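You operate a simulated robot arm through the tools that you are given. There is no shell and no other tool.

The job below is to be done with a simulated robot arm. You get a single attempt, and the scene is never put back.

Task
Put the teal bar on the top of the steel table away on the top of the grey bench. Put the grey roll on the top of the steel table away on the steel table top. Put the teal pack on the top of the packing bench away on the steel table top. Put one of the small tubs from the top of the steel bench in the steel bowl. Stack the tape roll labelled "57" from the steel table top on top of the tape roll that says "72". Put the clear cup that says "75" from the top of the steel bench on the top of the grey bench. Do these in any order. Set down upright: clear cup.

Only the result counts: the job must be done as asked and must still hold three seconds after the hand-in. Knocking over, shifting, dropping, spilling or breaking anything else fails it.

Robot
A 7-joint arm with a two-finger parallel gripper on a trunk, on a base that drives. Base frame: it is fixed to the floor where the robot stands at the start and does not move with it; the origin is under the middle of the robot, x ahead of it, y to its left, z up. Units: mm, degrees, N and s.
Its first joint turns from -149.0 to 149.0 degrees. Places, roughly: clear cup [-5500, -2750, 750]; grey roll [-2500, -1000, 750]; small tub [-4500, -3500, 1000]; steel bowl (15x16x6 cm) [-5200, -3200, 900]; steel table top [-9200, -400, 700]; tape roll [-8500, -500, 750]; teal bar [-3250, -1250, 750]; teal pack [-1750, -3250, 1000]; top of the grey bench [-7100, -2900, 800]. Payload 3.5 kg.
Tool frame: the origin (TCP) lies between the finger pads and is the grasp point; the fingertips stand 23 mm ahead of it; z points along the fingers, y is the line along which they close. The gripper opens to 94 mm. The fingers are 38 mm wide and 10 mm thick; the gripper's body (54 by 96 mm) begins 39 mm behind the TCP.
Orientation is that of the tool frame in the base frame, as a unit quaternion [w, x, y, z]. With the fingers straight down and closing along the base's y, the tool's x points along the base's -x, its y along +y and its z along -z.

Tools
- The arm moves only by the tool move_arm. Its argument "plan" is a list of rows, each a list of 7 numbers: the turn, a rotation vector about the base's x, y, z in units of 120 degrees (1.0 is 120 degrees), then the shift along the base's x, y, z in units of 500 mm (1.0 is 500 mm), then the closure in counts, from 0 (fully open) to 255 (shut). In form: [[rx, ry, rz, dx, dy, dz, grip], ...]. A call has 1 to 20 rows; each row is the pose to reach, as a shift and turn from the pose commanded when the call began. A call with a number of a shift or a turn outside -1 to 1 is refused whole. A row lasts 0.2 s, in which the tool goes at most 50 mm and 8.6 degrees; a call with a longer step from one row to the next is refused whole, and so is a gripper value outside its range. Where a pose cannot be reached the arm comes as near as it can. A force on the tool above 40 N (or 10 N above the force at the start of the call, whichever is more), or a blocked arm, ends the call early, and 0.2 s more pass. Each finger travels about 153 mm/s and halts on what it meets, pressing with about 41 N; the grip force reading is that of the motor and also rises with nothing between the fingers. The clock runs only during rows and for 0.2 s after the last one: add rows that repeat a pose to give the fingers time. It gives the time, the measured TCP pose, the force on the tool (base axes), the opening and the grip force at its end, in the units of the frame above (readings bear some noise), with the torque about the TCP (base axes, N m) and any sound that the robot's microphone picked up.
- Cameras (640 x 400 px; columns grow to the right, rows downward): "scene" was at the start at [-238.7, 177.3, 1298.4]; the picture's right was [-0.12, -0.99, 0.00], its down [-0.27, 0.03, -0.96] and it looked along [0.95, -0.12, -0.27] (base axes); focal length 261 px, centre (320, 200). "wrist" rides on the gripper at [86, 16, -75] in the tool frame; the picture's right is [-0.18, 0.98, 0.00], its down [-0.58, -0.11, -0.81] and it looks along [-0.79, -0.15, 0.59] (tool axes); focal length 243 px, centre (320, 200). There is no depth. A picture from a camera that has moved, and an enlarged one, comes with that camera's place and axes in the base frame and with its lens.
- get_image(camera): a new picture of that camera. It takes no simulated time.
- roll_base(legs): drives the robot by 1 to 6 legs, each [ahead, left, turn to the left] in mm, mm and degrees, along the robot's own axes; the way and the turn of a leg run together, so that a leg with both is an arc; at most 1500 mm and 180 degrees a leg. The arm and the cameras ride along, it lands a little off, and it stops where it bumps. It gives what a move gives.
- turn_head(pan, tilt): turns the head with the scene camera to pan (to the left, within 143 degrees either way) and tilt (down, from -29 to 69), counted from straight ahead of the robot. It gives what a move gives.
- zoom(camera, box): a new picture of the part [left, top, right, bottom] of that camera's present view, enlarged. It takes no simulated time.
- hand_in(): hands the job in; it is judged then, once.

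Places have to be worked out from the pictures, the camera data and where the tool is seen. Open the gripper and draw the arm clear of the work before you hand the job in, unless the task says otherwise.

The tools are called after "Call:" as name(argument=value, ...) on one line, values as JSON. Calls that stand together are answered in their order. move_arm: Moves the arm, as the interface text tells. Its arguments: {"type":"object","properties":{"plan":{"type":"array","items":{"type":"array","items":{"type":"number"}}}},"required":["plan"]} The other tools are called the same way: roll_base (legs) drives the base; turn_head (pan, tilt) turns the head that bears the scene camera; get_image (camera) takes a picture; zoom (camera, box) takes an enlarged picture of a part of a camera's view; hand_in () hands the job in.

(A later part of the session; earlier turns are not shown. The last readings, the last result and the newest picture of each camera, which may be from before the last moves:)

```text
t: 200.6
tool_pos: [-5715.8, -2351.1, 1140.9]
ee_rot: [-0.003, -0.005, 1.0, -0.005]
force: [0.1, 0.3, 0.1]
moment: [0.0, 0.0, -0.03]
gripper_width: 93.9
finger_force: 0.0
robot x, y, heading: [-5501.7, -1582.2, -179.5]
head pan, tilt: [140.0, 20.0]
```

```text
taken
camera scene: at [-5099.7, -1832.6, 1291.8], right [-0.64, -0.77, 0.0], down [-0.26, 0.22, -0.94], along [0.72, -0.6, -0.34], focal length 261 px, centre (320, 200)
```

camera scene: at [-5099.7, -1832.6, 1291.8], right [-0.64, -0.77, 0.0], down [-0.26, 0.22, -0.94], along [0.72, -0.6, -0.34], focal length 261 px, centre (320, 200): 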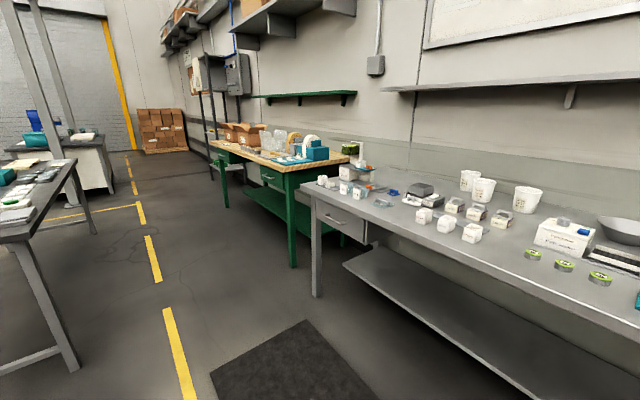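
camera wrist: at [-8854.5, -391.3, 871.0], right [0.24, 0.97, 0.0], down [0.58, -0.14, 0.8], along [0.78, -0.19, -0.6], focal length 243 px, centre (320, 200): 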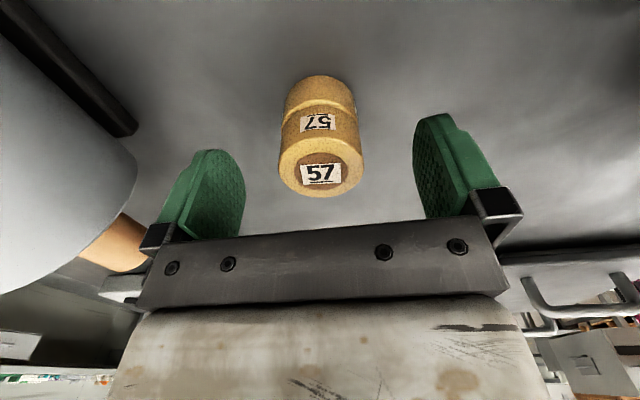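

Now zooming on the steel bench items to identify the cup "75", the small tubs and the bowl.

Call:
turn_head(pan=90, tilt=25)

Call:
zoom(camera="scene", box=[340, 145, 500, 245])

Call:
zoom(camera="scene", box=[240, 135, 400, 235])

Call:
zoom(camera="scene", box=[140, 130, 300, 230])

Call:
zoom(camera="scene", box=[0, 120, 160, 220])

```text
t: 201.8
tool_pos: [-5716.6, -2350.6, 1140.4]
ee_rot: [-0.005, -0.005, 1.0, -0.004]
force: [0.3, 0.4, -0.7]
moment: [0.02, 0.01, -0.02]
gripper_width: 93.8
finger_force: 0.1
robot x, y, heading: [-5500.9, -1584.4, -179.6]
head pan, tilt: [90.0, 25.0]
```

```text
4.00 times, centred on (420, 195) of scene
camera zoom: at [-5170.7, -1865.3, 1283.7], right [-1.0, -0.01, 0.0], down [0.0, 0.42, -0.91], along [0.01, -0.91, -0.42], focal length 1045 px, centre (-80, 220)
```

zoom: 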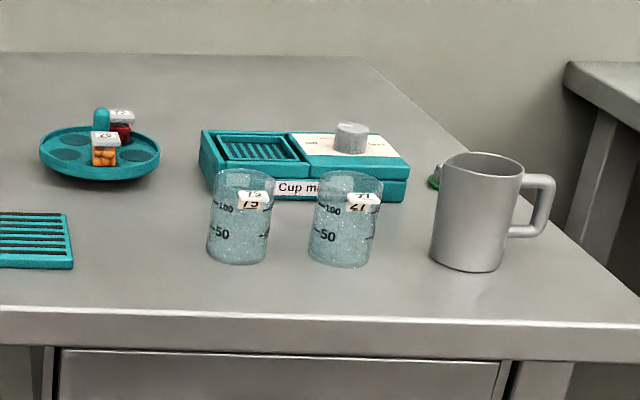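

```text
4.00 times, centred on (320, 185) of scene
camera zoom: at [-5170.7, -1865.3, 1283.7], right [-1.0, -0.01, 0.0], down [0.0, 0.42, -0.91], along [0.01, -0.91, -0.42], focal length 1045 px, centre (320, 260)
```

zoom: 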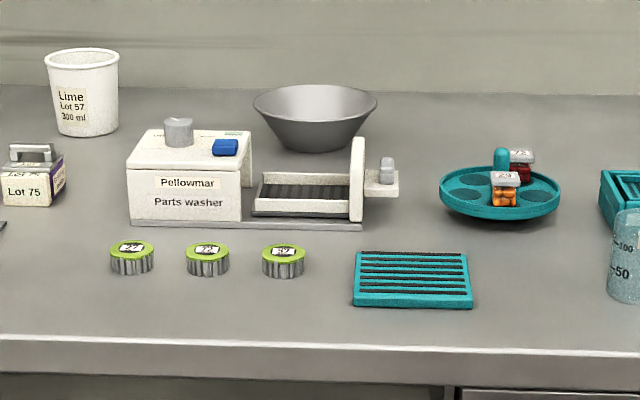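

```text
4.00 times, centred on (220, 180) of scene
camera zoom: at [-5170.7, -1865.3, 1283.7], right [-1.0, -0.01, 0.0], down [0.0, 0.42, -0.91], along [0.01, -0.91, -0.42], focal length 1045 px, centre (720, 280)
```

zoom: 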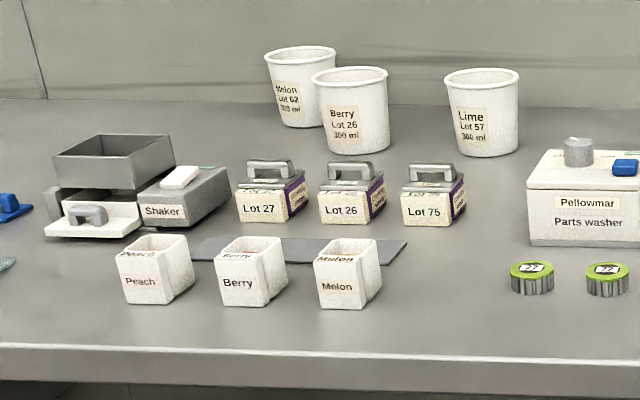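

```text
4.00 times, centred on (80, 170) of scene
camera zoom: at [-5170.7, -1865.3, 1283.7], right [-1.0, -0.01, 0.0], down [0.0, 0.42, -0.91], along [0.01, -0.91, -0.42], focal length 1045 px, centre (1280, 320)
```

zoom: 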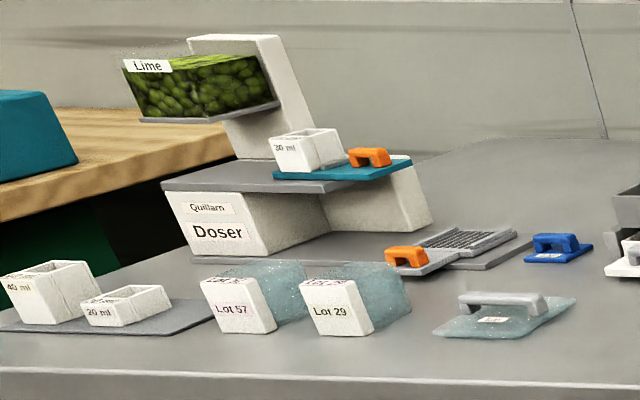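

The pails at the back match the "small tub" location and the bowl is at about (-5153,-3169). I'll read the two clear cups' labels up close.

Call:
zoom(camera="scene", box=[384, 180, 424, 205])

Call:
zoom(camera="scene", box=[410, 180, 450, 205])

Call:
zoom(camera="scene", box=[195, 135, 275, 185])

```text
16.00 times, centred on (404, 192) of scene
camera zoom: at [-5170.7, -1865.3, 1283.7], right [-1.0, -0.01, 0.0], down [0.0, 0.42, -0.91], along [0.01, -0.91, -0.42], focal length 4179 px, centre (-1024, 320)
```

zoom: 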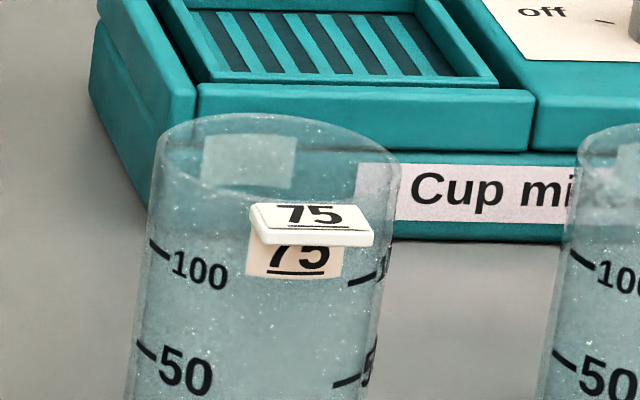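

```text
16.00 times, centred on (430, 192) of scene
camera zoom: at [-5170.7, -1865.3, 1283.7], right [-1.0, -0.01, 0.0], down [0.0, 0.42, -0.91], along [0.01, -0.91, -0.42], focal length 4179 px, centre (-1440, 320)
```

zoom: 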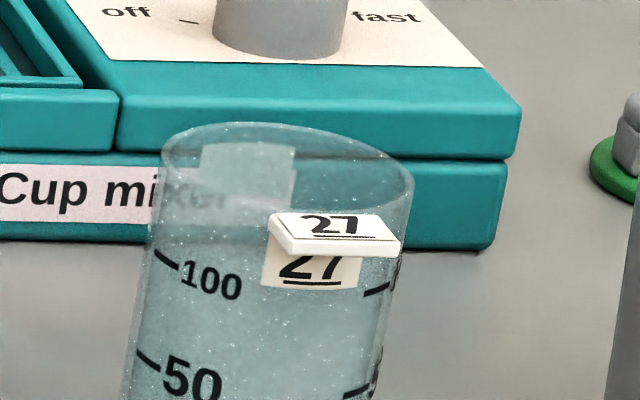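

```text
8.00 times, centred on (235, 160) of scene
camera zoom: at [-5170.7, -1865.3, 1283.7], right [-1.0, -0.01, 0.0], down [0.0, 0.42, -0.91], along [0.01, -0.91, -0.42], focal length 2089 px, centre (1000, 520)
```

zoom: 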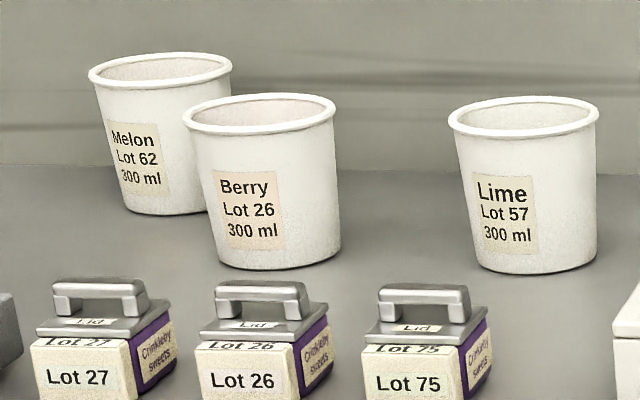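

The left-hand clear cup reads "75" with its tag on the front, at about (-5466,-2750); bench top z≈835. I'll move the base toward the bench, then rotate the tool so the fingers close along x.

Call:
roll_base(legs=[[0, 430, 0]])

Call:
move_arm(plan=[[0, 0, -0.065, 0.05, 0, 0, 0], [0, 0, -0.13, 0.1, 0, 0, 0], [0, 0, -0.195, 0.15, 0, 0, 0], [0, 0, -0.26, 0.2, 0.01, 0, 0], [0, 0, -0.325, 0.25, 0.02, 0, 0], [0, 0, -0.39, 0.3, 0.03, 0, 0], [0, 0, -0.455, 0.35, 0.04, 0, 0], [0, 0, -0.52, 0.4, 0.05, 0, 0], [0, 0, -0.585, 0.45, 0.06, 0, 0], [0, 0, -0.65, 0.5, 0.062, 0, 0], [0, 0, -0.65, 0.5, 0.062, 0, 0]])

Call:
get_image(camera="wrist")

Call:
get_image(camera="scene")

```text
t: 204.4
tool_pos: [-5714.2, -2775.4, 1140.8]
ee_rot: [-0.005, -0.005, 1.0, -0.004]
force: [0.1, 0.5, 0.3]
moment: [0.0, 0.02, -0.05]
gripper_width: 94.0
finger_force: 0.0
robot x, y, heading: [-5500.1, -2004.5, -179.4]
head pan, tilt: [90.0, 25.0]
```

```text
t: 206.2
tool_pos: [-5519.8, -2760.8, 1123.6]
ee_rot: [-0.002, 0.497, 0.868, -0.014]
force: [-23.8, -5.1, -3.4]
moment: [0.02, -2.26, 2.2]
gripper_width: 93.6
finger_force: 0.0
out of reach, approached as far as the arm can: row 3, 4, 5, 6, 7, 8, 9
robot x, y, heading: [-5497.0, -2008.8, -179.5]
head pan, tilt: [90.0, 25.0]
stopped in row 9: the force on the tool passed its limit at 114 N (the readings are from after the stop); the commanded pose is now the measured one
```

```text
taken
camera wrist: at [-5548.3, -2674.5, 1195.8], right [0.94, 0.34, -0.03], down [0.22, -0.54, 0.81], along [0.26, -0.77, -0.58], focal length 243 px, centre (320, 200)
```

wrist: 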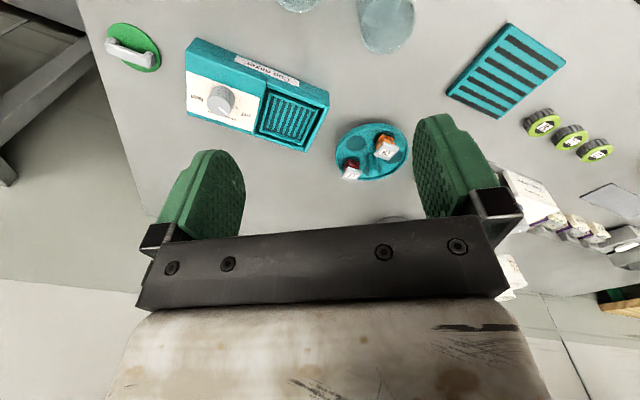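

```text
taken
camera scene: at [-5168.1, -2288.6, 1283.7], right [-1.0, -0.01, 0.0], down [0.0, 0.42, -0.91], along [0.01, -0.91, -0.42], focal length 261 px, centre (320, 200)
```

scene: 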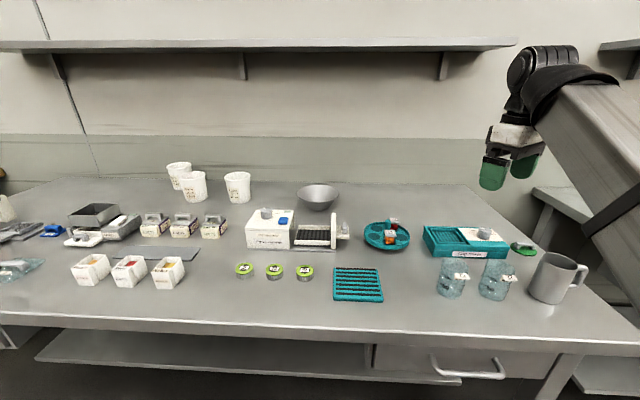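

The move stopped on a 114 N force with "out of reach" flags; I need to see what the arm is touching.

Call:
zoom(camera="scene", box=[440, 20, 640, 220])

Call:
turn_head(pan=60, tilt=10)

Call:
get_image(camera="scene")

```text
2.00 times, centred on (540, 120) of scene
camera zoom: at [-5168.1, -2288.6, 1283.7], right [-1.0, -0.01, 0.0], down [0.0, 0.42, -0.91], along [0.01, -0.91, -0.42], focal length 522 px, centre (-120, 360)
```

zoom: 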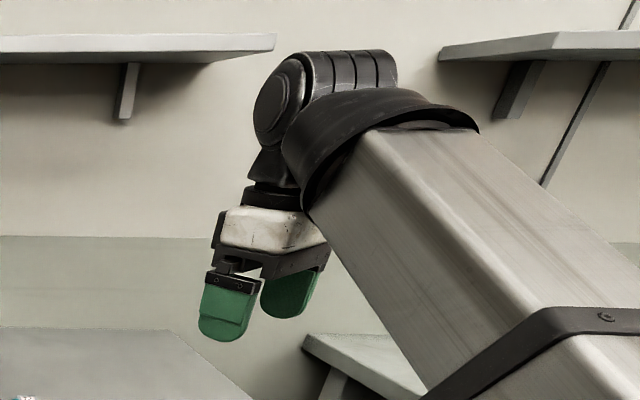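

```text
t: 207.2
tool_pos: [-5519.2, -2760.7, 1122.2]
ee_rot: [-0.001, 0.496, 0.868, -0.015]
force: [-33.1, -5.1, -14.1]
moment: [-0.92, -3.32, 3.08]
gripper_width: 93.9
finger_force: 0.1
robot x, y, heading: [-5500.4, -2007.5, -179.6]
head pan, tilt: [60.0, 10.0]
```

```text
taken
camera scene: at [-5214.6, -2277.3, 1308.0], right [-0.87, 0.49, 0.0], down [0.09, 0.15, -0.98], along [-0.49, -0.86, -0.17], focal length 261 px, centre (320, 200)
```

scene: 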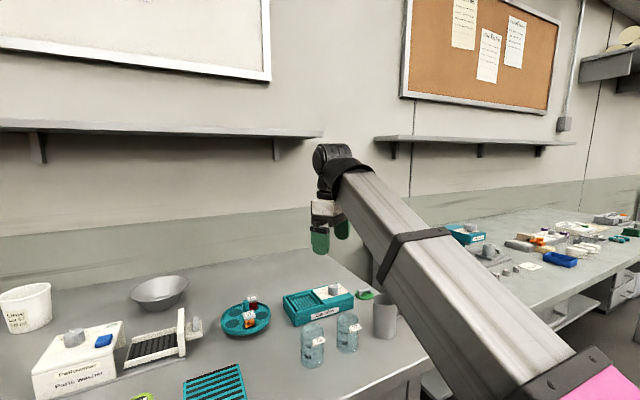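

The wrist camera side is pressing on the forearm at this height. I'll rotate back to relieve it, then lower first before rotating again.

Call:
move_arm(plan=[[0, 0, 0.06, 0, 0, 0, 0], [0, 0, 0.12, 0, 0, 0, 0], [0, 0, 0.18, 0, 0, 0, 0], [0, 0, 0.25, 0, 0, 0, 0], [0, 0, 0.32, 0, 0, 0, 0], [0, 0, 0.32, 0, 0, 0, 0]])

Call:
get_image(camera="scene")

```text
t: 208.6
tool_pos: [-5520.9, -2760.0, 1120.9]
ee_rot: [0.002, 0.184, 0.983, -0.015]
force: [0.2, -0.4, 0.5]
moment: [0.02, -0.01, -0.01]
gripper_width: 94.2
finger_force: 0.0
robot x, y, heading: [-5496.5, -2008.6, -179.9]
head pan, tilt: [60.0, 10.0]
```

```text
taken
camera scene: at [-5214.6, -2277.2, 1308.1], right [-0.87, 0.49, 0.0], down [0.09, 0.15, -0.98], along [-0.49, -0.86, -0.17], focal length 261 px, centre (320, 200)
```

scene: 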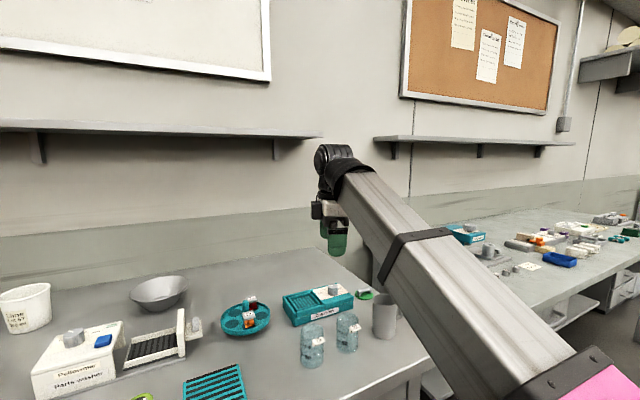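

Free again. I'll lower to z≈1000 above the cup first, then rotate toward the desired closing direction.

Call:
move_arm(plan=[[0, 0, 0, 0.03, 0.004, -0.05, 0], [0, 0, 0, 0.07, 0.01, -0.12, 0], [0, 0, 0, 0.108, 0.016, -0.19, 0], [0, 0, 0, 0.108, 0.016, -0.242, 0], [0, 0, -0.05, 0.108, 0.016, -0.242, 0], [0, 0, -0.11, 0.108, 0.016, -0.242, 0], [0, 0, -0.17, 0.108, 0.016, -0.242, 0], [0, 0, -0.23, 0.108, 0.016, -0.242, 0], [0, 0, -0.29, 0.108, 0.016, -0.242, 0], [0, 0, -0.35, 0.108, 0.016, -0.242, 0], [0, 0, -0.41, 0.108, 0.016, -0.242, 0], [0, 0, -0.455, 0.108, 0.016, -0.242, 0], [0, 0, -0.455, 0.108, 0.016, -0.242, 0]])

Call:
get_image(camera="wrist")

Call:
turn_head(pan=80, tilt=30)

Call:
get_image(camera="scene")

```text
t: 211.4
tool_pos: [-5465.6, -2751.3, 1002.2]
ee_rot: [-0.006, 0.616, 0.788, -0.013]
force: [0.2, 0.0, 0.3]
moment: [0.0, -0.03, 0.02]
gripper_width: 93.9
finger_force: 0.1
robot x, y, heading: [-5497.7, -2001.4, -179.5]
head pan, tilt: [60.0, 10.0]
```

```text
taken
camera wrist: at [-5469.0, -2661.8, 1075.1], right [1.0, 0.06, -0.03], down [0.05, -0.58, 0.81], along [0.03, -0.81, -0.58], focal length 243 px, centre (320, 200)
```

wrist: 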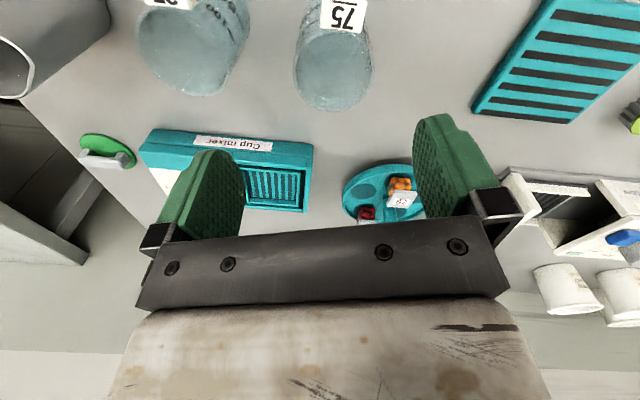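

```text
t: 212.2
tool_pos: [-5466.2, -2752.7, 1001.6]
ee_rot: [-0.005, 0.615, 0.788, -0.014]
force: [0.2, -0.3, 0.3]
moment: [-0.01, -0.03, 0.01]
gripper_width: 93.8
finger_force: 0.1
robot x, y, heading: [-5497.1, -2008.0, -179.7]
head pan, tilt: [80.0, 30.0]
```

```text
taken
camera scene: at [-5183.9, -2285.6, 1275.8], right [-0.99, 0.17, 0.0], down [0.08, 0.49, -0.87], along [-0.15, -0.85, -0.5], focal length 261 px, centre (320, 200)
```

scene: 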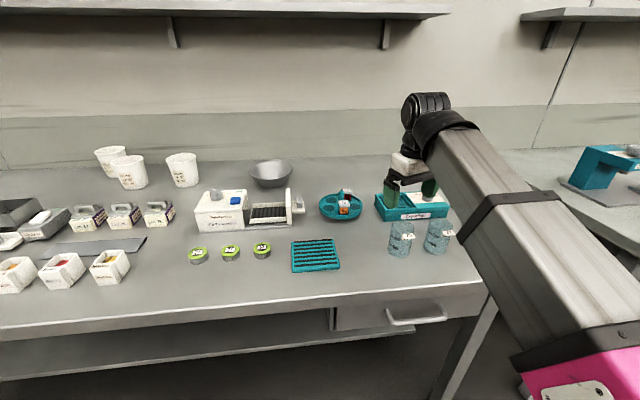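

Call:
zoom(camera="wrist", box=[240, 0, 432, 120])

Call:
zoom(camera="scene", box=[360, 200, 480, 275])

```text
3.33 times, centred on (336, 60) of wrist
camera zoom: at [-5469.2, -2661.8, 1075.2], right [1.0, 0.06, -0.03], down [0.06, -0.58, 0.81], along [0.03, -0.81, -0.58], focal length 809 px, centre (267, 667)
```

zoom: 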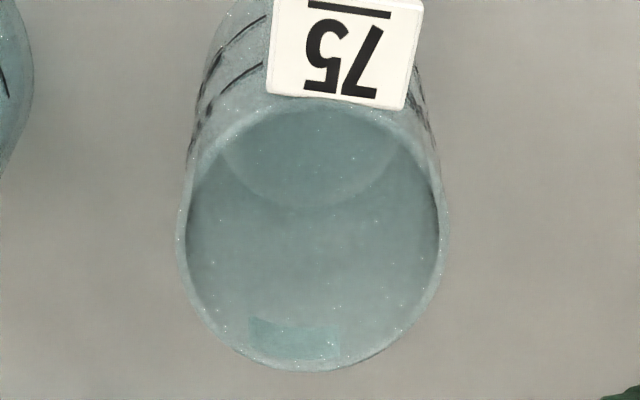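

```text
5.33 times, centred on (420, 238) of scene
camera zoom: at [-5183.9, -2285.6, 1275.8], right [-0.99, 0.17, 0.0], down [0.08, 0.49, -0.87], along [-0.15, -0.85, -0.5], focal length 1393 px, centre (-213, 0)
```

zoom: 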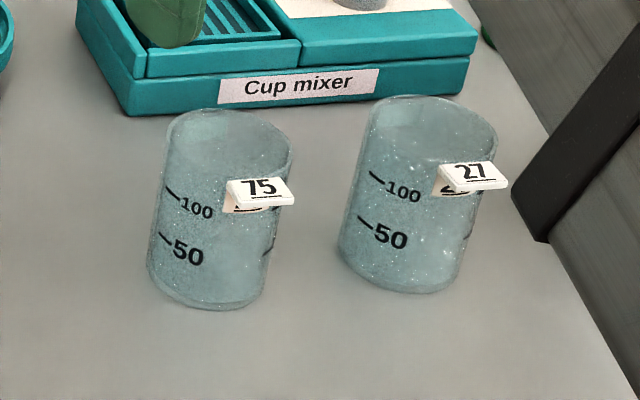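

The cup 75 is at about (-5460,-2742), ⌀55 mm, rim z≈919, tag on +y. I'll centre above it, level the tool, align closing with x, and narrow the opening to ~72 mm to clear cup 27.

Call:
move_arm(plan=[[0.002, -0.004, 0, 0.004, 0.005, -0.03, 60], [0.004, -0.008, 0, 0.008, 0.01, -0.07, 60], [0.007, -0.0128, 0, 0.0114, 0.016, -0.1, 60], [0.007, -0.0128, -0.03, 0.0114, 0.016, -0.102, 60], [0.007, -0.0128, -0.07, 0.0114, 0.016, -0.102, 60], [0.007, -0.0128, -0.1, 0.0114, 0.016, -0.102, 60], [0.007, -0.0128, -0.1167, 0.0114, 0.016, -0.102, 60], [0.007, -0.0128, -0.1167, 0.0114, 0.016, -0.102, 60]])

Call:
get_image(camera="wrist")

Call:
zoom(camera="scene", box=[340, 170, 500, 270])

```text
t: 214.0
tool_pos: [-5460.6, -2742.3, 951.5]
ee_rot: [-0.001, 0.706, 0.708, 0.0]
force: [0.0, 0.2, -0.2]
moment: [0.0, 0.01, 0.03]
gripper_width: 71.8
finger_force: 0.1
robot x, y, heading: [-5498.9, -2003.0, -179.6]
head pan, tilt: [80.0, 30.0]
```

```text
taken
camera wrist: at [-5444.5, -2656.5, 1025.1], right [0.98, -0.18, 0.0], down [-0.11, -0.58, 0.81], along [-0.15, -0.79, -0.59], focal length 243 px, centre (320, 200)
```

wrist: 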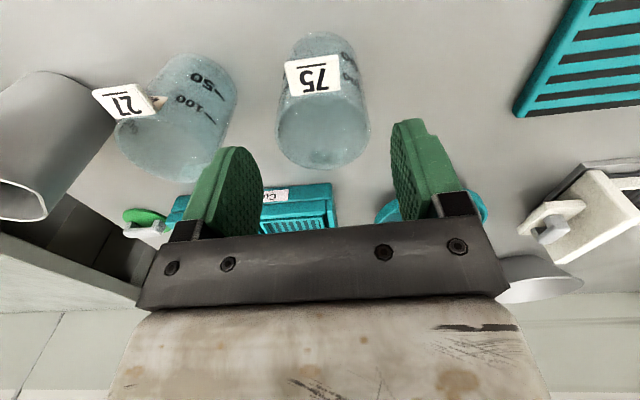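

```text
4.00 times, centred on (420, 220) of scene
camera zoom: at [-5183.8, -2285.6, 1275.7], right [-0.99, 0.17, 0.0], down [0.08, 0.49, -0.87], along [-0.14, -0.85, -0.5], focal length 1045 px, centre (-80, 120)
```

zoom: 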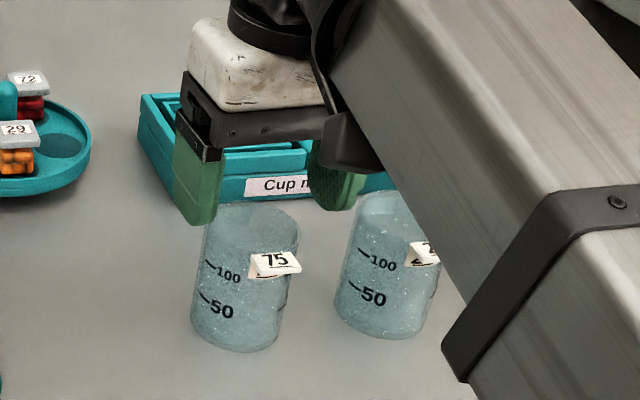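

Call:
zoom(camera="wrist", box=[240, 20, 416, 130])

Call:
zoom(camera="wrist", box=[240, 70, 416, 180])

```text
3.64 times, centred on (328, 75) of wrist
camera zoom: at [-5444.5, -2656.5, 1025.1], right [0.98, -0.18, 0.0], down [-0.11, -0.58, 0.81], along [-0.15, -0.79, -0.59], focal length 882 px, centre (291, 654)
```

zoom: 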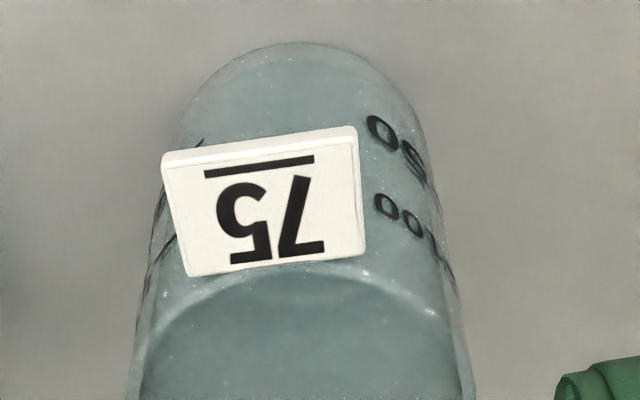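

```text
3.64 times, centred on (328, 125) of wrist
camera zoom: at [-5444.5, -2656.5, 1025.1], right [0.98, -0.18, 0.0], down [-0.11, -0.58, 0.81], along [-0.15, -0.79, -0.59], focal length 882 px, centre (291, 473)
```

zoom: 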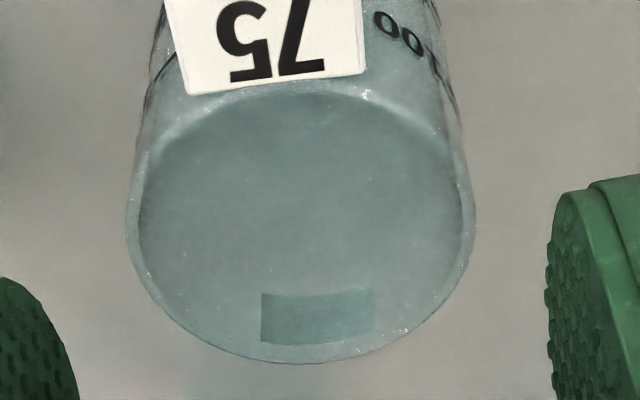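

The cup is centred under the gripper within ~1 mm. Descending to grip the upper half.

Call:
move_arm(plan=[[0, 0, 0, 0.0024, -0.001, -0.03, 60], [0, 0, 0, 0.0024, -0.001, -0.07, 60], [0, 0, 0, 0.0024, -0.001, -0.1, 60], [0, 0, 0, 0.0024, -0.001, -0.116, 60], [0, 0, 0, 0.0024, -0.001, -0.116, 60]])

Call:
get_image(camera="wrist")

Call:
zoom(camera="scene", box=[340, 170, 500, 270])

```text
t: 215.2
tool_pos: [-5458.9, -2743.2, 893.2]
ee_rot: [0.0, 0.707, 0.707, 0.001]
force: [-0.9, -0.5, -0.2]
moment: [-0.01, -0.01, -0.02]
gripper_width: 71.9
finger_force: 0.0
robot x, y, heading: [-5499.4, -2008.8, -179.6]
head pan, tilt: [80.0, 30.0]
```

```text
taken
camera wrist: at [-5442.5, -2656.6, 968.0], right [0.98, -0.18, 0.0], down [-0.11, -0.58, 0.81], along [-0.15, -0.79, -0.59], focal length 243 px, centre (320, 200)
```

wrist: 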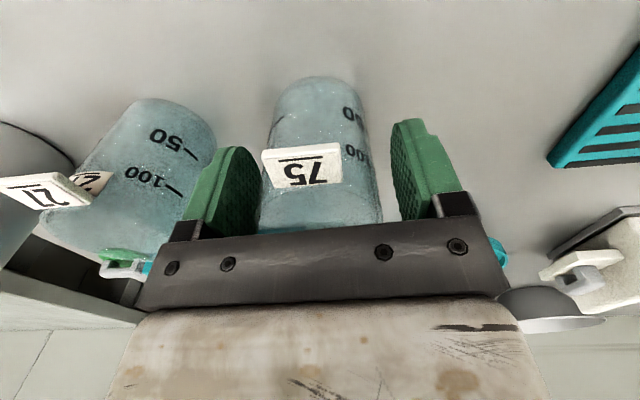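

```text
4.00 times, centred on (420, 220) of scene
camera zoom: at [-5183.8, -2285.6, 1275.7], right [-0.99, 0.17, 0.0], down [0.08, 0.49, -0.87], along [-0.14, -0.85, -0.5], focal length 1045 px, centre (-80, 120)
```

zoom: 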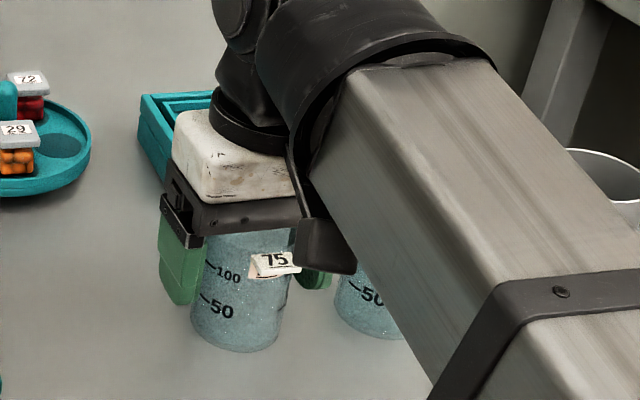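

Fingers straddle the cup cleanly. Closing, then a small lift to check.

Call:
move_arm(plan=[[0, 0, 0, 0, 0, 0, 110], [0, 0, 0, 0, 0, 0, 255], [0, 0, 0, 0, 0, 0, 255], [0, 0, 0, 0, 0, 0, 255], [0, 0, 0, 0, 0, 0.01, 255], [0, 0, 0, 0, 0, 0.03, 255], [0, 0, 0, 0, 0, 0.05, 255], [0, 0, 0, 0, 0, 0.05, 255]])

Call:
get_image(camera="wrist")

Call:
zoom(camera="scene", box=[340, 170, 500, 270])

```text
t: 217.0
tool_pos: [-5459.3, -2745.0, 917.0]
ee_rot: [-0.001, 0.707, 0.707, 0.002]
force: [1.0, -0.5, -0.5]
moment: [-0.03, 0.0, -0.02]
gripper_width: 53.0
finger_force: 41.2
robot x, y, heading: [-5499.6, -2009.1, -179.6]
head pan, tilt: [80.0, 30.0]
```

```text
taken
camera wrist: at [-5443.5, -2656.5, 992.7], right [0.98, -0.18, 0.0], down [-0.11, -0.58, 0.81], along [-0.15, -0.79, -0.59], focal length 243 px, centre (320, 200)
```

wrist: 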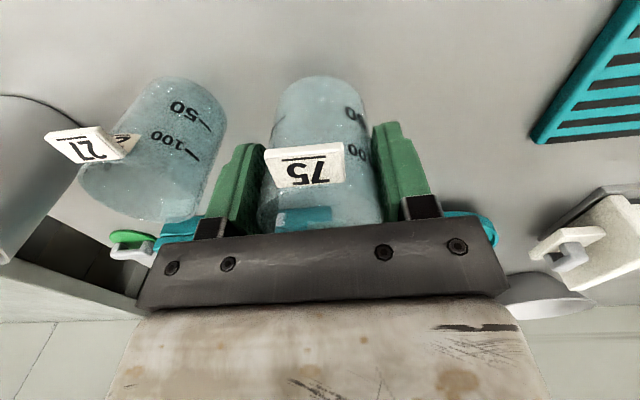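

```text
4.00 times, centred on (420, 220) of scene
camera zoom: at [-5183.8, -2285.6, 1275.7], right [-0.99, 0.17, 0.0], down [0.08, 0.49, -0.87], along [-0.14, -0.85, -0.5], focal length 1045 px, centre (-80, 120)
```

zoom: 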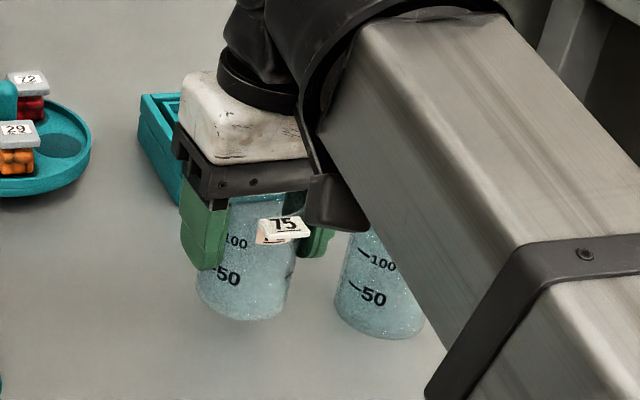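

Cup held (53 mm) and light. I'll lift to z≈1015, back off from the bench and drive along to the grey bench.

Call:
move_arm(plan=[[0, 0, 0, 0, 0, 0.03, 255], [0, 0, 0, 0, 0, 0.08, 255], [0, 0, 0, 0, 0, 0.13, 255], [0, 0, 0, 0, 0, 0.18, 255], [0, 0, 0, 0, 0, 0.2, 255], [0, 0, 0, 0, 0, 0.2, 255]])

Call:
roll_base(legs=[[0, -350, 0], [1450, 0, 0]])

Call:
turn_head(pan=95, tilt=30)

Call:
get_image(camera="scene")

Call:
get_image(camera="wrist")

```text
t: 218.4
tool_pos: [-5459.0, -2746.1, 1018.6]
ee_rot: [0.0, 0.707, 0.707, 0.002]
force: [0.5, -0.3, 0.6]
moment: [-0.01, 0.01, 0.0]
gripper_width: 52.9
finger_force: 40.6
robot x, y, heading: [-5498.4, -2006.0, -179.7]
head pan, tilt: [80.0, 30.0]
```

```text
t: 227.4
tool_pos: [-6909.5, -2402.6, 1018.8]
ee_rot: [0.0, 0.713, 0.701, 0.001]
force: [-0.5, 0.4, -0.3]
moment: [-0.01, 0.02, 0.0]
gripper_width: 52.9
finger_force: 40.6
robot x, y, heading: [-6937.5, -1661.8, 179.3]
head pan, tilt: [80.0, 30.0]
```

```text
t: 228.2
tool_pos: [-6908.5, -2401.9, 1018.4]
ee_rot: [-0.001, 0.712, 0.702, 0.0]
force: [-0.1, 0.1, -0.2]
moment: [0.01, 0.0, -0.01]
gripper_width: 52.6
finger_force: 40.7
robot x, y, heading: [-6934.0, -1660.4, 179.6]
head pan, tilt: [95.0, 30.0]
```

```text
taken
camera scene: at [-6601.5, -1947.3, 1275.7], right [-1.0, -0.08, 0.0], down [-0.04, 0.5, -0.87], along [0.07, -0.86, -0.5], focal length 261 px, centre (320, 200)
```

scene: 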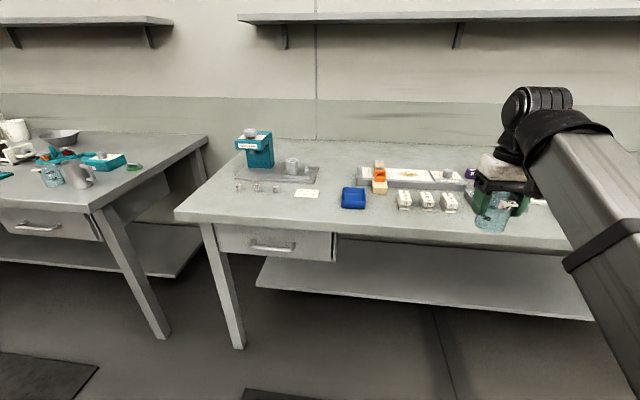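

```text
taken
camera wrist: at [-6890.9, -2315.1, 1093.6], right [0.98, -0.2, 0.0], down [-0.12, -0.58, 0.81], along [-0.16, -0.79, -0.59], focal length 243 px, centre (320, 200)
```

wrist: 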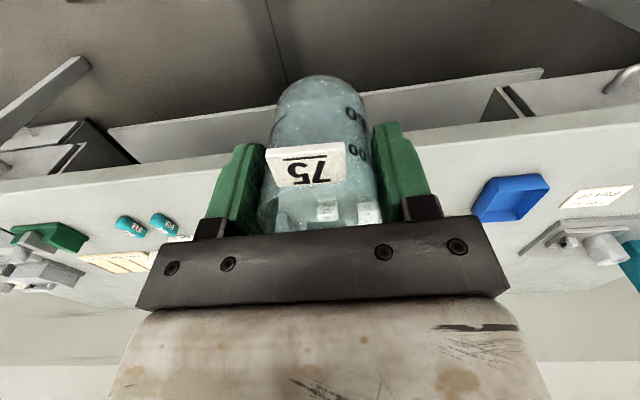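

Grey bench top is also ~835; the front strip near (-7010,-2600) is free. I'll drive in 200 mm and ahead 100 mm, then check from both cameras.

Call:
roll_base(legs=[[100, 200, 0]])

Call:
get_image(camera="wrist")

Call:
turn_head(pan=75, tilt=35)

Call:
get_image(camera="scene")

```text
t: 229.9
tool_pos: [-7012.3, -2601.2, 1019.4]
ee_rot: [-0.001, 0.714, 0.7, 0.001]
force: [0.0, 0.0, -0.9]
moment: [-0.01, 0.01, 0.02]
gripper_width: 52.9
finger_force: 40.4
robot x, y, heading: [-7033.1, -1859.1, 179.1]
head pan, tilt: [95.0, 30.0]
```

```text
taken
camera wrist: at [-6994.7, -2514.1, 1093.6], right [0.98, -0.2, 0.0], down [-0.12, -0.58, 0.81], along [-0.16, -0.79, -0.59], focal length 243 px, centre (320, 200)
```

wrist: 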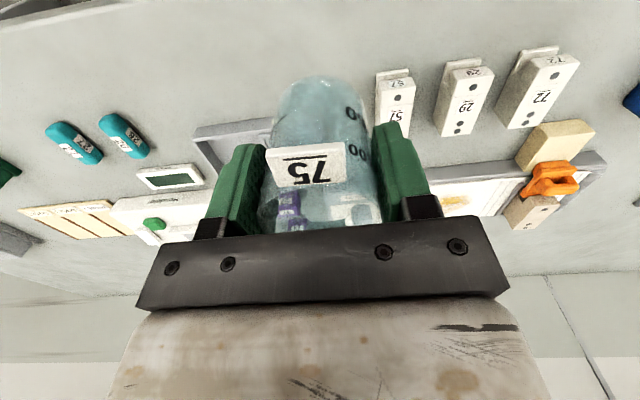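

```text
t: 230.7
tool_pos: [-7012.1, -2602.1, 1018.1]
ee_rot: [-0.002, 0.714, 0.7, 0.0]
force: [0.4, 1.2, 0.3]
moment: [-0.02, 0.0, 0.0]
gripper_width: 52.7
finger_force: 40.7
robot x, y, heading: [-7037.6, -1859.2, 179.2]
head pan, tilt: [75.0, 35.0]
```

```text
taken
camera scene: at [-6734.4, -2142.0, 1267.9], right [-0.96, 0.27, 0.0], down [0.16, 0.55, -0.82], along [-0.22, -0.79, -0.57], focal length 261 px, centre (320, 200)
```

scene: 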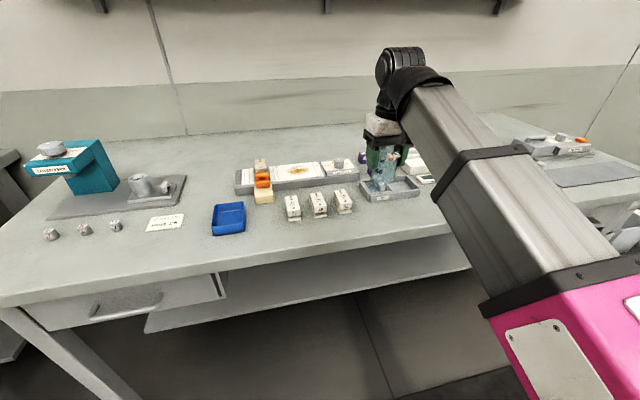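

The spot beneath the cup is bare bench. Descending to ~12 mm above, then stepping down with force checks.

Call:
move_arm(plan=[[0, 0, 0, 0, 0, -0.03, 255], [0, 0, 0, 0, 0, -0.08, 255], [0, 0, 0, 0, 0, -0.13, 255], [0, 0, 0, 0, 0, -0.18, 255], [0, 0, 0, 0, 0, -0.215, 255], [0, 0, 0, 0, 0, -0.227, 255], [0, 0, 0, 0, 0, -0.227, 255]])

Call:
zoom(camera="scene", box=[320, 130, 480, 230])

Call:
get_image(camera="wrist")

```text
t: 232.3
tool_pos: [-7012.9, -2601.4, 904.9]
ee_rot: [-0.001, 0.714, 0.7, 0.0]
force: [0.7, 0.3, -0.3]
moment: [0.0, 0.03, 0.01]
gripper_width: 52.6
finger_force: 40.9
robot x, y, heading: [-7034.9, -1862.1, 179.0]
head pan, tilt: [75.0, 35.0]
```

```text
4.00 times, centred on (400, 180) of scene
camera zoom: at [-6734.5, -2142.0, 1267.9], right [-0.96, 0.27, 0.0], down [0.16, 0.55, -0.82], along [-0.22, -0.79, -0.57], focal length 1045 px, centre (0, 280)
```

zoom: 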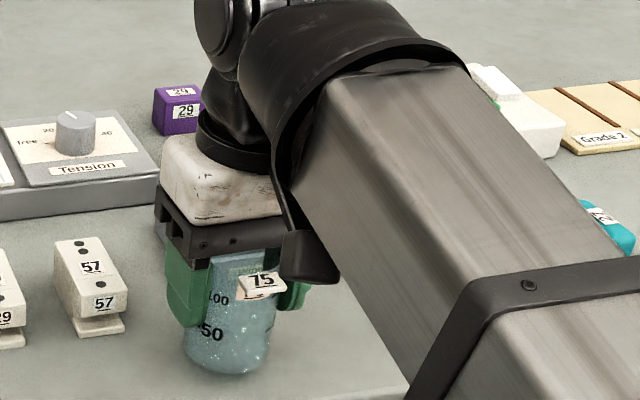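

```text
taken
camera wrist: at [-6994.9, -2513.5, 979.8], right [0.98, -0.2, 0.0], down [-0.12, -0.58, 0.81], along [-0.16, -0.79, -0.59], focal length 243 px, centre (320, 200)
```

wrist: 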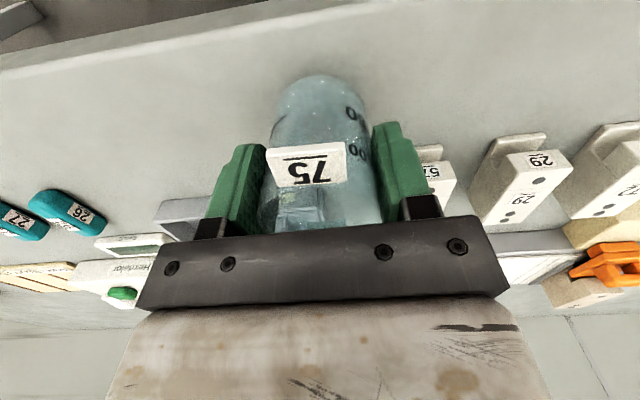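

Clear around. Stepping down gently to contact.

Call:
move_arm(plan=[[0, 0, 0, 0, 0, -0.005, 255], [0, 0, 0, 0, 0, -0.01, 255], [0, 0, 0, 0, 0, -0.014, 255], [0, 0, 0, 0, 0, -0.014, 255]])

Call:
move_arm(plan=[[0, 0, 0, 0, 0, -0.003, 255], [0, 0, 0, 0, 0, -0.006, 255], [0, 0, 0, 0, 0, -0.006, 255]])

```text
t: 233.3
tool_pos: [-7012.7, -2599.5, 898.6]
ee_rot: [0.0, 0.715, 0.699, 0.002]
force: [0.0, -0.1, 0.1]
moment: [0.03, -0.04, 0.03]
gripper_width: 53.2
finger_force: 41.1
robot x, y, heading: [-7037.8, -1858.4, 179.0]
head pan, tilt: [75.0, 35.0]
```

```text
t: 234.1
tool_pos: [-7012.5, -2602.7, 895.7]
ee_rot: [-0.001, 0.714, 0.7, 0.002]
force: [-0.2, 0.0, -0.7]
moment: [-0.03, -0.01, 0.01]
gripper_width: 52.7
finger_force: 41.0
robot x, y, heading: [-7037.2, -1861.1, 179.6]
head pan, tilt: [75.0, 35.0]
```

Call:
move_arm(plan=[[0, 0, 0, 0, 0, -0.003, 255], [0, 0, 0, 0, 0, -0.004, 255], [0, 0, 0, 0, 0, -0.004, 255]])

Call:
zoom(camera="scene", box=[350, 180, 414, 220])

```text
t: 234.9
tool_pos: [-7012.0, -2601.8, 894.3]
ee_rot: [0.0, 0.714, 0.7, 0.001]
force: [0.0, 0.4, -0.2]
moment: [0.01, 0.0, 0.02]
gripper_width: 52.9
finger_force: 41.2
robot x, y, heading: [-7037.9, -1857.1, 179.2]
head pan, tilt: [75.0, 35.0]
```

```text
10.00 times, centred on (382, 200) of scene
camera zoom: at [-6734.5, -2142.0, 1267.9], right [-0.96, 0.27, 0.0], down [0.16, 0.55, -0.82], along [-0.22, -0.79, -0.57], focal length 2612 px, centre (-300, 200)
```

zoom: 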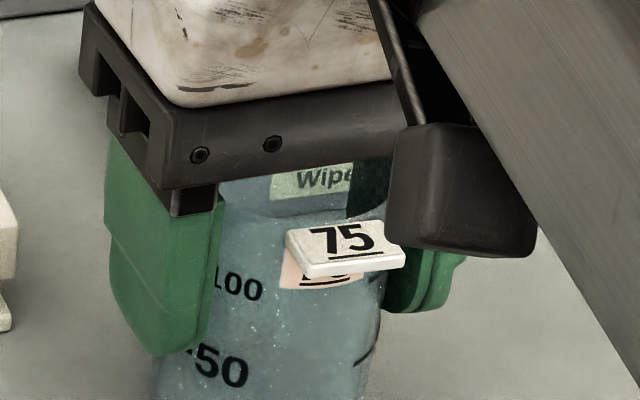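

Call:
move_arm(plan=[[0, 0, 0, 0, 0, -0.003, 255], [0, 0, 0, 0, 0, -0.004, 255], [0, 0, 0, 0, 0, -0.004, 255]])

Call:
zoom(camera="scene", box=[350, 200, 414, 240])

```text
t: 235.7
tool_pos: [-7012.0, -2601.3, 890.9]
ee_rot: [0.0, 0.714, 0.7, 0.0]
force: [-0.1, -2.7, 22.7]
moment: [-0.1, 0.17, 0.1]
gripper_width: 52.8
finger_force: 40.8
robot x, y, heading: [-7036.4, -1865.5, 179.4]
head pan, tilt: [75.0, 35.0]
```

```text
10.00 times, centred on (382, 220) of scene
camera zoom: at [-6734.5, -2141.5, 1268.0], right [-0.96, 0.27, 0.0], down [0.16, 0.55, -0.82], along [-0.22, -0.79, -0.57], focal length 2612 px, centre (-300, 0)
```

zoom: 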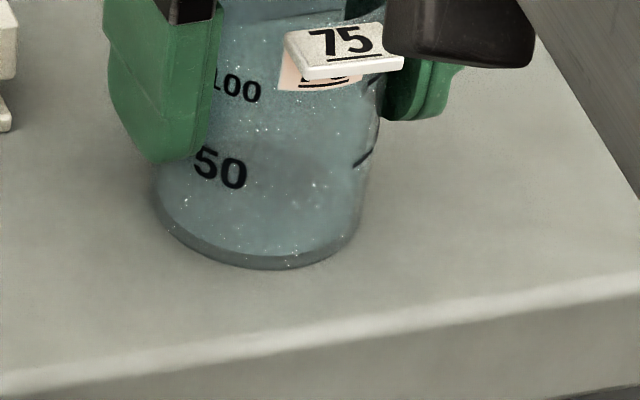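

In contact (22.7 N). Easing up ~1 mm and opening gradually to ~72 mm.

Call:
move_arm(plan=[[0, 0, 0, 0, 0, 0.002, 255], [0, 0, 0, 0, 0, 0.003, 255], [0, 0, 0, 0, 0, 0.003, 108], [0, 0, 0, 0, 0, 0.003, 104], [0, 0, 0, 0, 0, 0.003, 90], [0, 0, 0, 0, 0, 0.003, 70], [0, 0, 0, 0, 0, 0.003, 50], [0, 0, 0, 0, 0, 0.003, 50]])

Call:
get_image(camera="wrist")

Call:
zoom(camera="scene", box=[320, 160, 448, 240])

```text
t: 237.5
tool_pos: [-7012.2, -2601.6, 892.2]
ee_rot: [0.0, 0.714, 0.7, 0.001]
force: [-0.7, 0.1, 0.4]
moment: [-0.05, -0.02, 0.0]
gripper_width: 75.7
finger_force: 0.1
robot x, y, heading: [-7036.6, -1860.2, 179.4]
head pan, tilt: [75.0, 35.0]
```

```text
taken
camera wrist: at [-6994.7, -2514.5, 967.4], right [0.98, -0.2, 0.0], down [-0.12, -0.58, 0.81], along [-0.16, -0.79, -0.59], focal length 243 px, centre (320, 200)
```

wrist: 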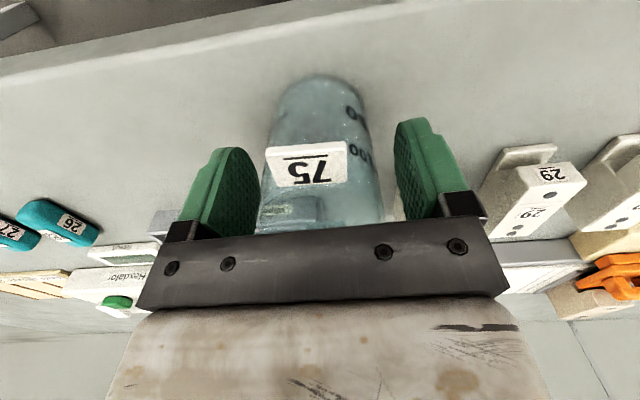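

```text
5.00 times, centred on (384, 200) of scene
camera zoom: at [-6734.5, -2142.0, 1267.9], right [-0.96, 0.27, 0.0], down [0.16, 0.55, -0.82], along [-0.22, -0.79, -0.57], focal length 1306 px, centre (0, 200)
```

zoom: 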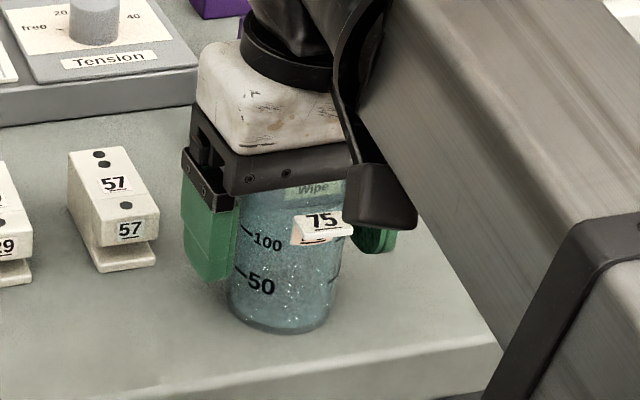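

Cup is standing freely. Rising straight up.

Call:
move_arm(plan=[[0, 0, 0, 0, 0, 0.03, 50], [0, 0, 0, 0, 0, 0.09, 50], [0, 0, 0, 0, 0, 0.16, 50], [0, 0, 0, 0, 0, 0.23, 50], [0, 0, 0, 0, 0, 0.25, 50]])

Call:
zoom(camera="scene", box=[320, 140, 480, 240])

Call:
get_image(camera="wrist")

```text
t: 238.7
tool_pos: [-7012.4, -2600.3, 1017.6]
ee_rot: [0.0, 0.714, 0.7, 0.0]
force: [-0.5, 0.0, 0.6]
moment: [0.0, -0.02, 0.02]
gripper_width: 75.8
finger_force: 0.2
robot x, y, heading: [-7037.9, -1863.7, 179.1]
head pan, tilt: [75.0, 35.0]
```

```text
4.00 times, centred on (400, 190) of scene
camera zoom: at [-6734.5, -2142.0, 1267.9], right [-0.96, 0.27, 0.0], down [0.16, 0.55, -0.82], along [-0.22, -0.79, -0.57], focal length 1045 px, centre (0, 240)
```

zoom: 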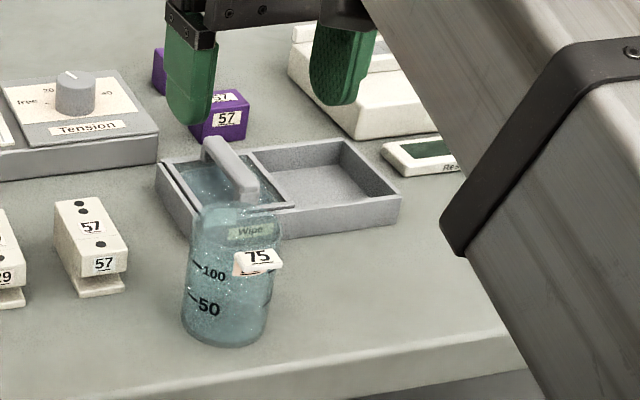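

```text
taken
camera wrist: at [-6994.2, -2512.1, 1092.8], right [0.98, -0.2, 0.0], down [-0.12, -0.58, 0.81], along [-0.16, -0.79, -0.59], focal length 243 px, centre (320, 200)
```

wrist: 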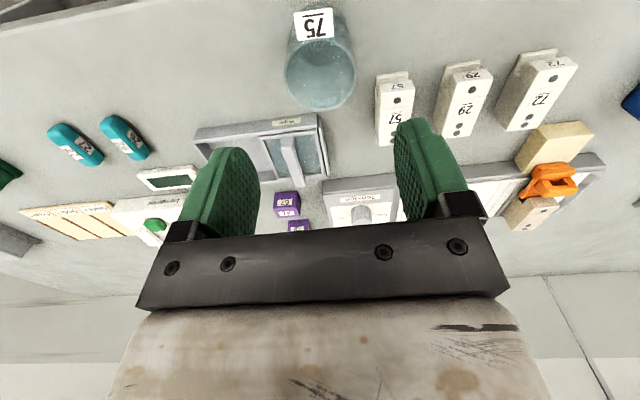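

Cup upright and clear. Next, the tub: I'll back away from the bench, rotate the tool +90° (closing along y), raise it, then drive to x≈-5000 by the steel bench.

Call:
roll_base(legs=[[0, -280, 0]])

Call:
move_arm(plan=[[0, 0, 0.06, 0, 0, 0, 0], [0, 0, 0.12, 0, 0, 0, 0], [0, 0, 0.18, 0, 0, 0, 0], [0, 0, 0.25, 0, 0, 0, 0], [0, 0, 0.32, 0, 0, 0, 0], [0, 0, 0.39, 0, 0, 0, 0], [0, 0, 0.46, 0, 0, 0.02, 0], [0, 0, 0.53, 0, 0, 0.06, 0], [0, 0, 0.6, 0, 0, 0.1, 0], [0, 0, 0.67, 0, 0, 0.14, 0], [0, 0, 0.735, 0, 0, 0.16, 0], [0, 0, 0.735, 0, 0, 0.16, 0]])

Call:
roll_base(legs=[[-1020, 0, -1], [-1020, 0, -1.3]])

Call:
turn_head(pan=90, tilt=25)

Call:
get_image(camera="scene")

```text
t: 240.6
tool_pos: [-7005.6, -2322.6, 1017.8]
ee_rot: [-0.001, 0.712, 0.702, 0.0]
force: [0.8, 0.0, -0.7]
moment: [0.0, 0.02, -0.01]
gripper_width: 75.7
finger_force: 0.1
robot x, y, heading: [-7034.7, -1584.9, 179.4]
head pan, tilt: [75.0, 35.0]
```

```text
t: 243.2
tool_pos: [-7004.7, -2324.0, 1096.6]
ee_rot: [-0.001, 0.023, 1.0, -0.001]
force: [-1.0, 0.7, 1.0]
moment: [-0.02, -0.01, 0.02]
gripper_width: 94.0
finger_force: 0.1
robot x, y, heading: [-7036.4, -1584.2, 179.5]
head pan, tilt: [75.0, 35.0]
```

```text
t: 253.5
tool_pos: [-4959.4, -2370.5, 1098.0]
ee_rot: [0.0, 0.033, 0.999, 0.0]
force: [0.2, -0.3, -0.3]
moment: [0.01, -0.02, 0.02]
gripper_width: 94.3
finger_force: 0.0
robot x, y, heading: [-4972.5, -1630.1, 178.4]
head pan, tilt: [75.0, 35.0]
```

```text
t: 254.2
tool_pos: [-4957.7, -2369.9, 1095.3]
ee_rot: [0.0, 0.034, 0.999, -0.001]
force: [-0.1, 0.7, 0.3]
moment: [0.01, 0.03, 0.04]
gripper_width: 94.0
finger_force: 0.1
robot x, y, heading: [-4972.1, -1635.5, 178.4]
head pan, tilt: [90.0, 25.0]
```

```text
taken
camera scene: at [-4652.8, -1924.2, 1283.6], right [-1.0, 0.03, 0.0], down [0.01, 0.42, -0.91], along [-0.03, -0.91, -0.42], focal length 261 px, centre (320, 200)
```

scene: 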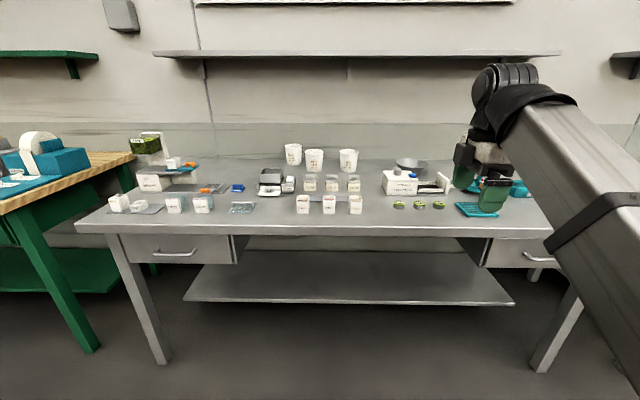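

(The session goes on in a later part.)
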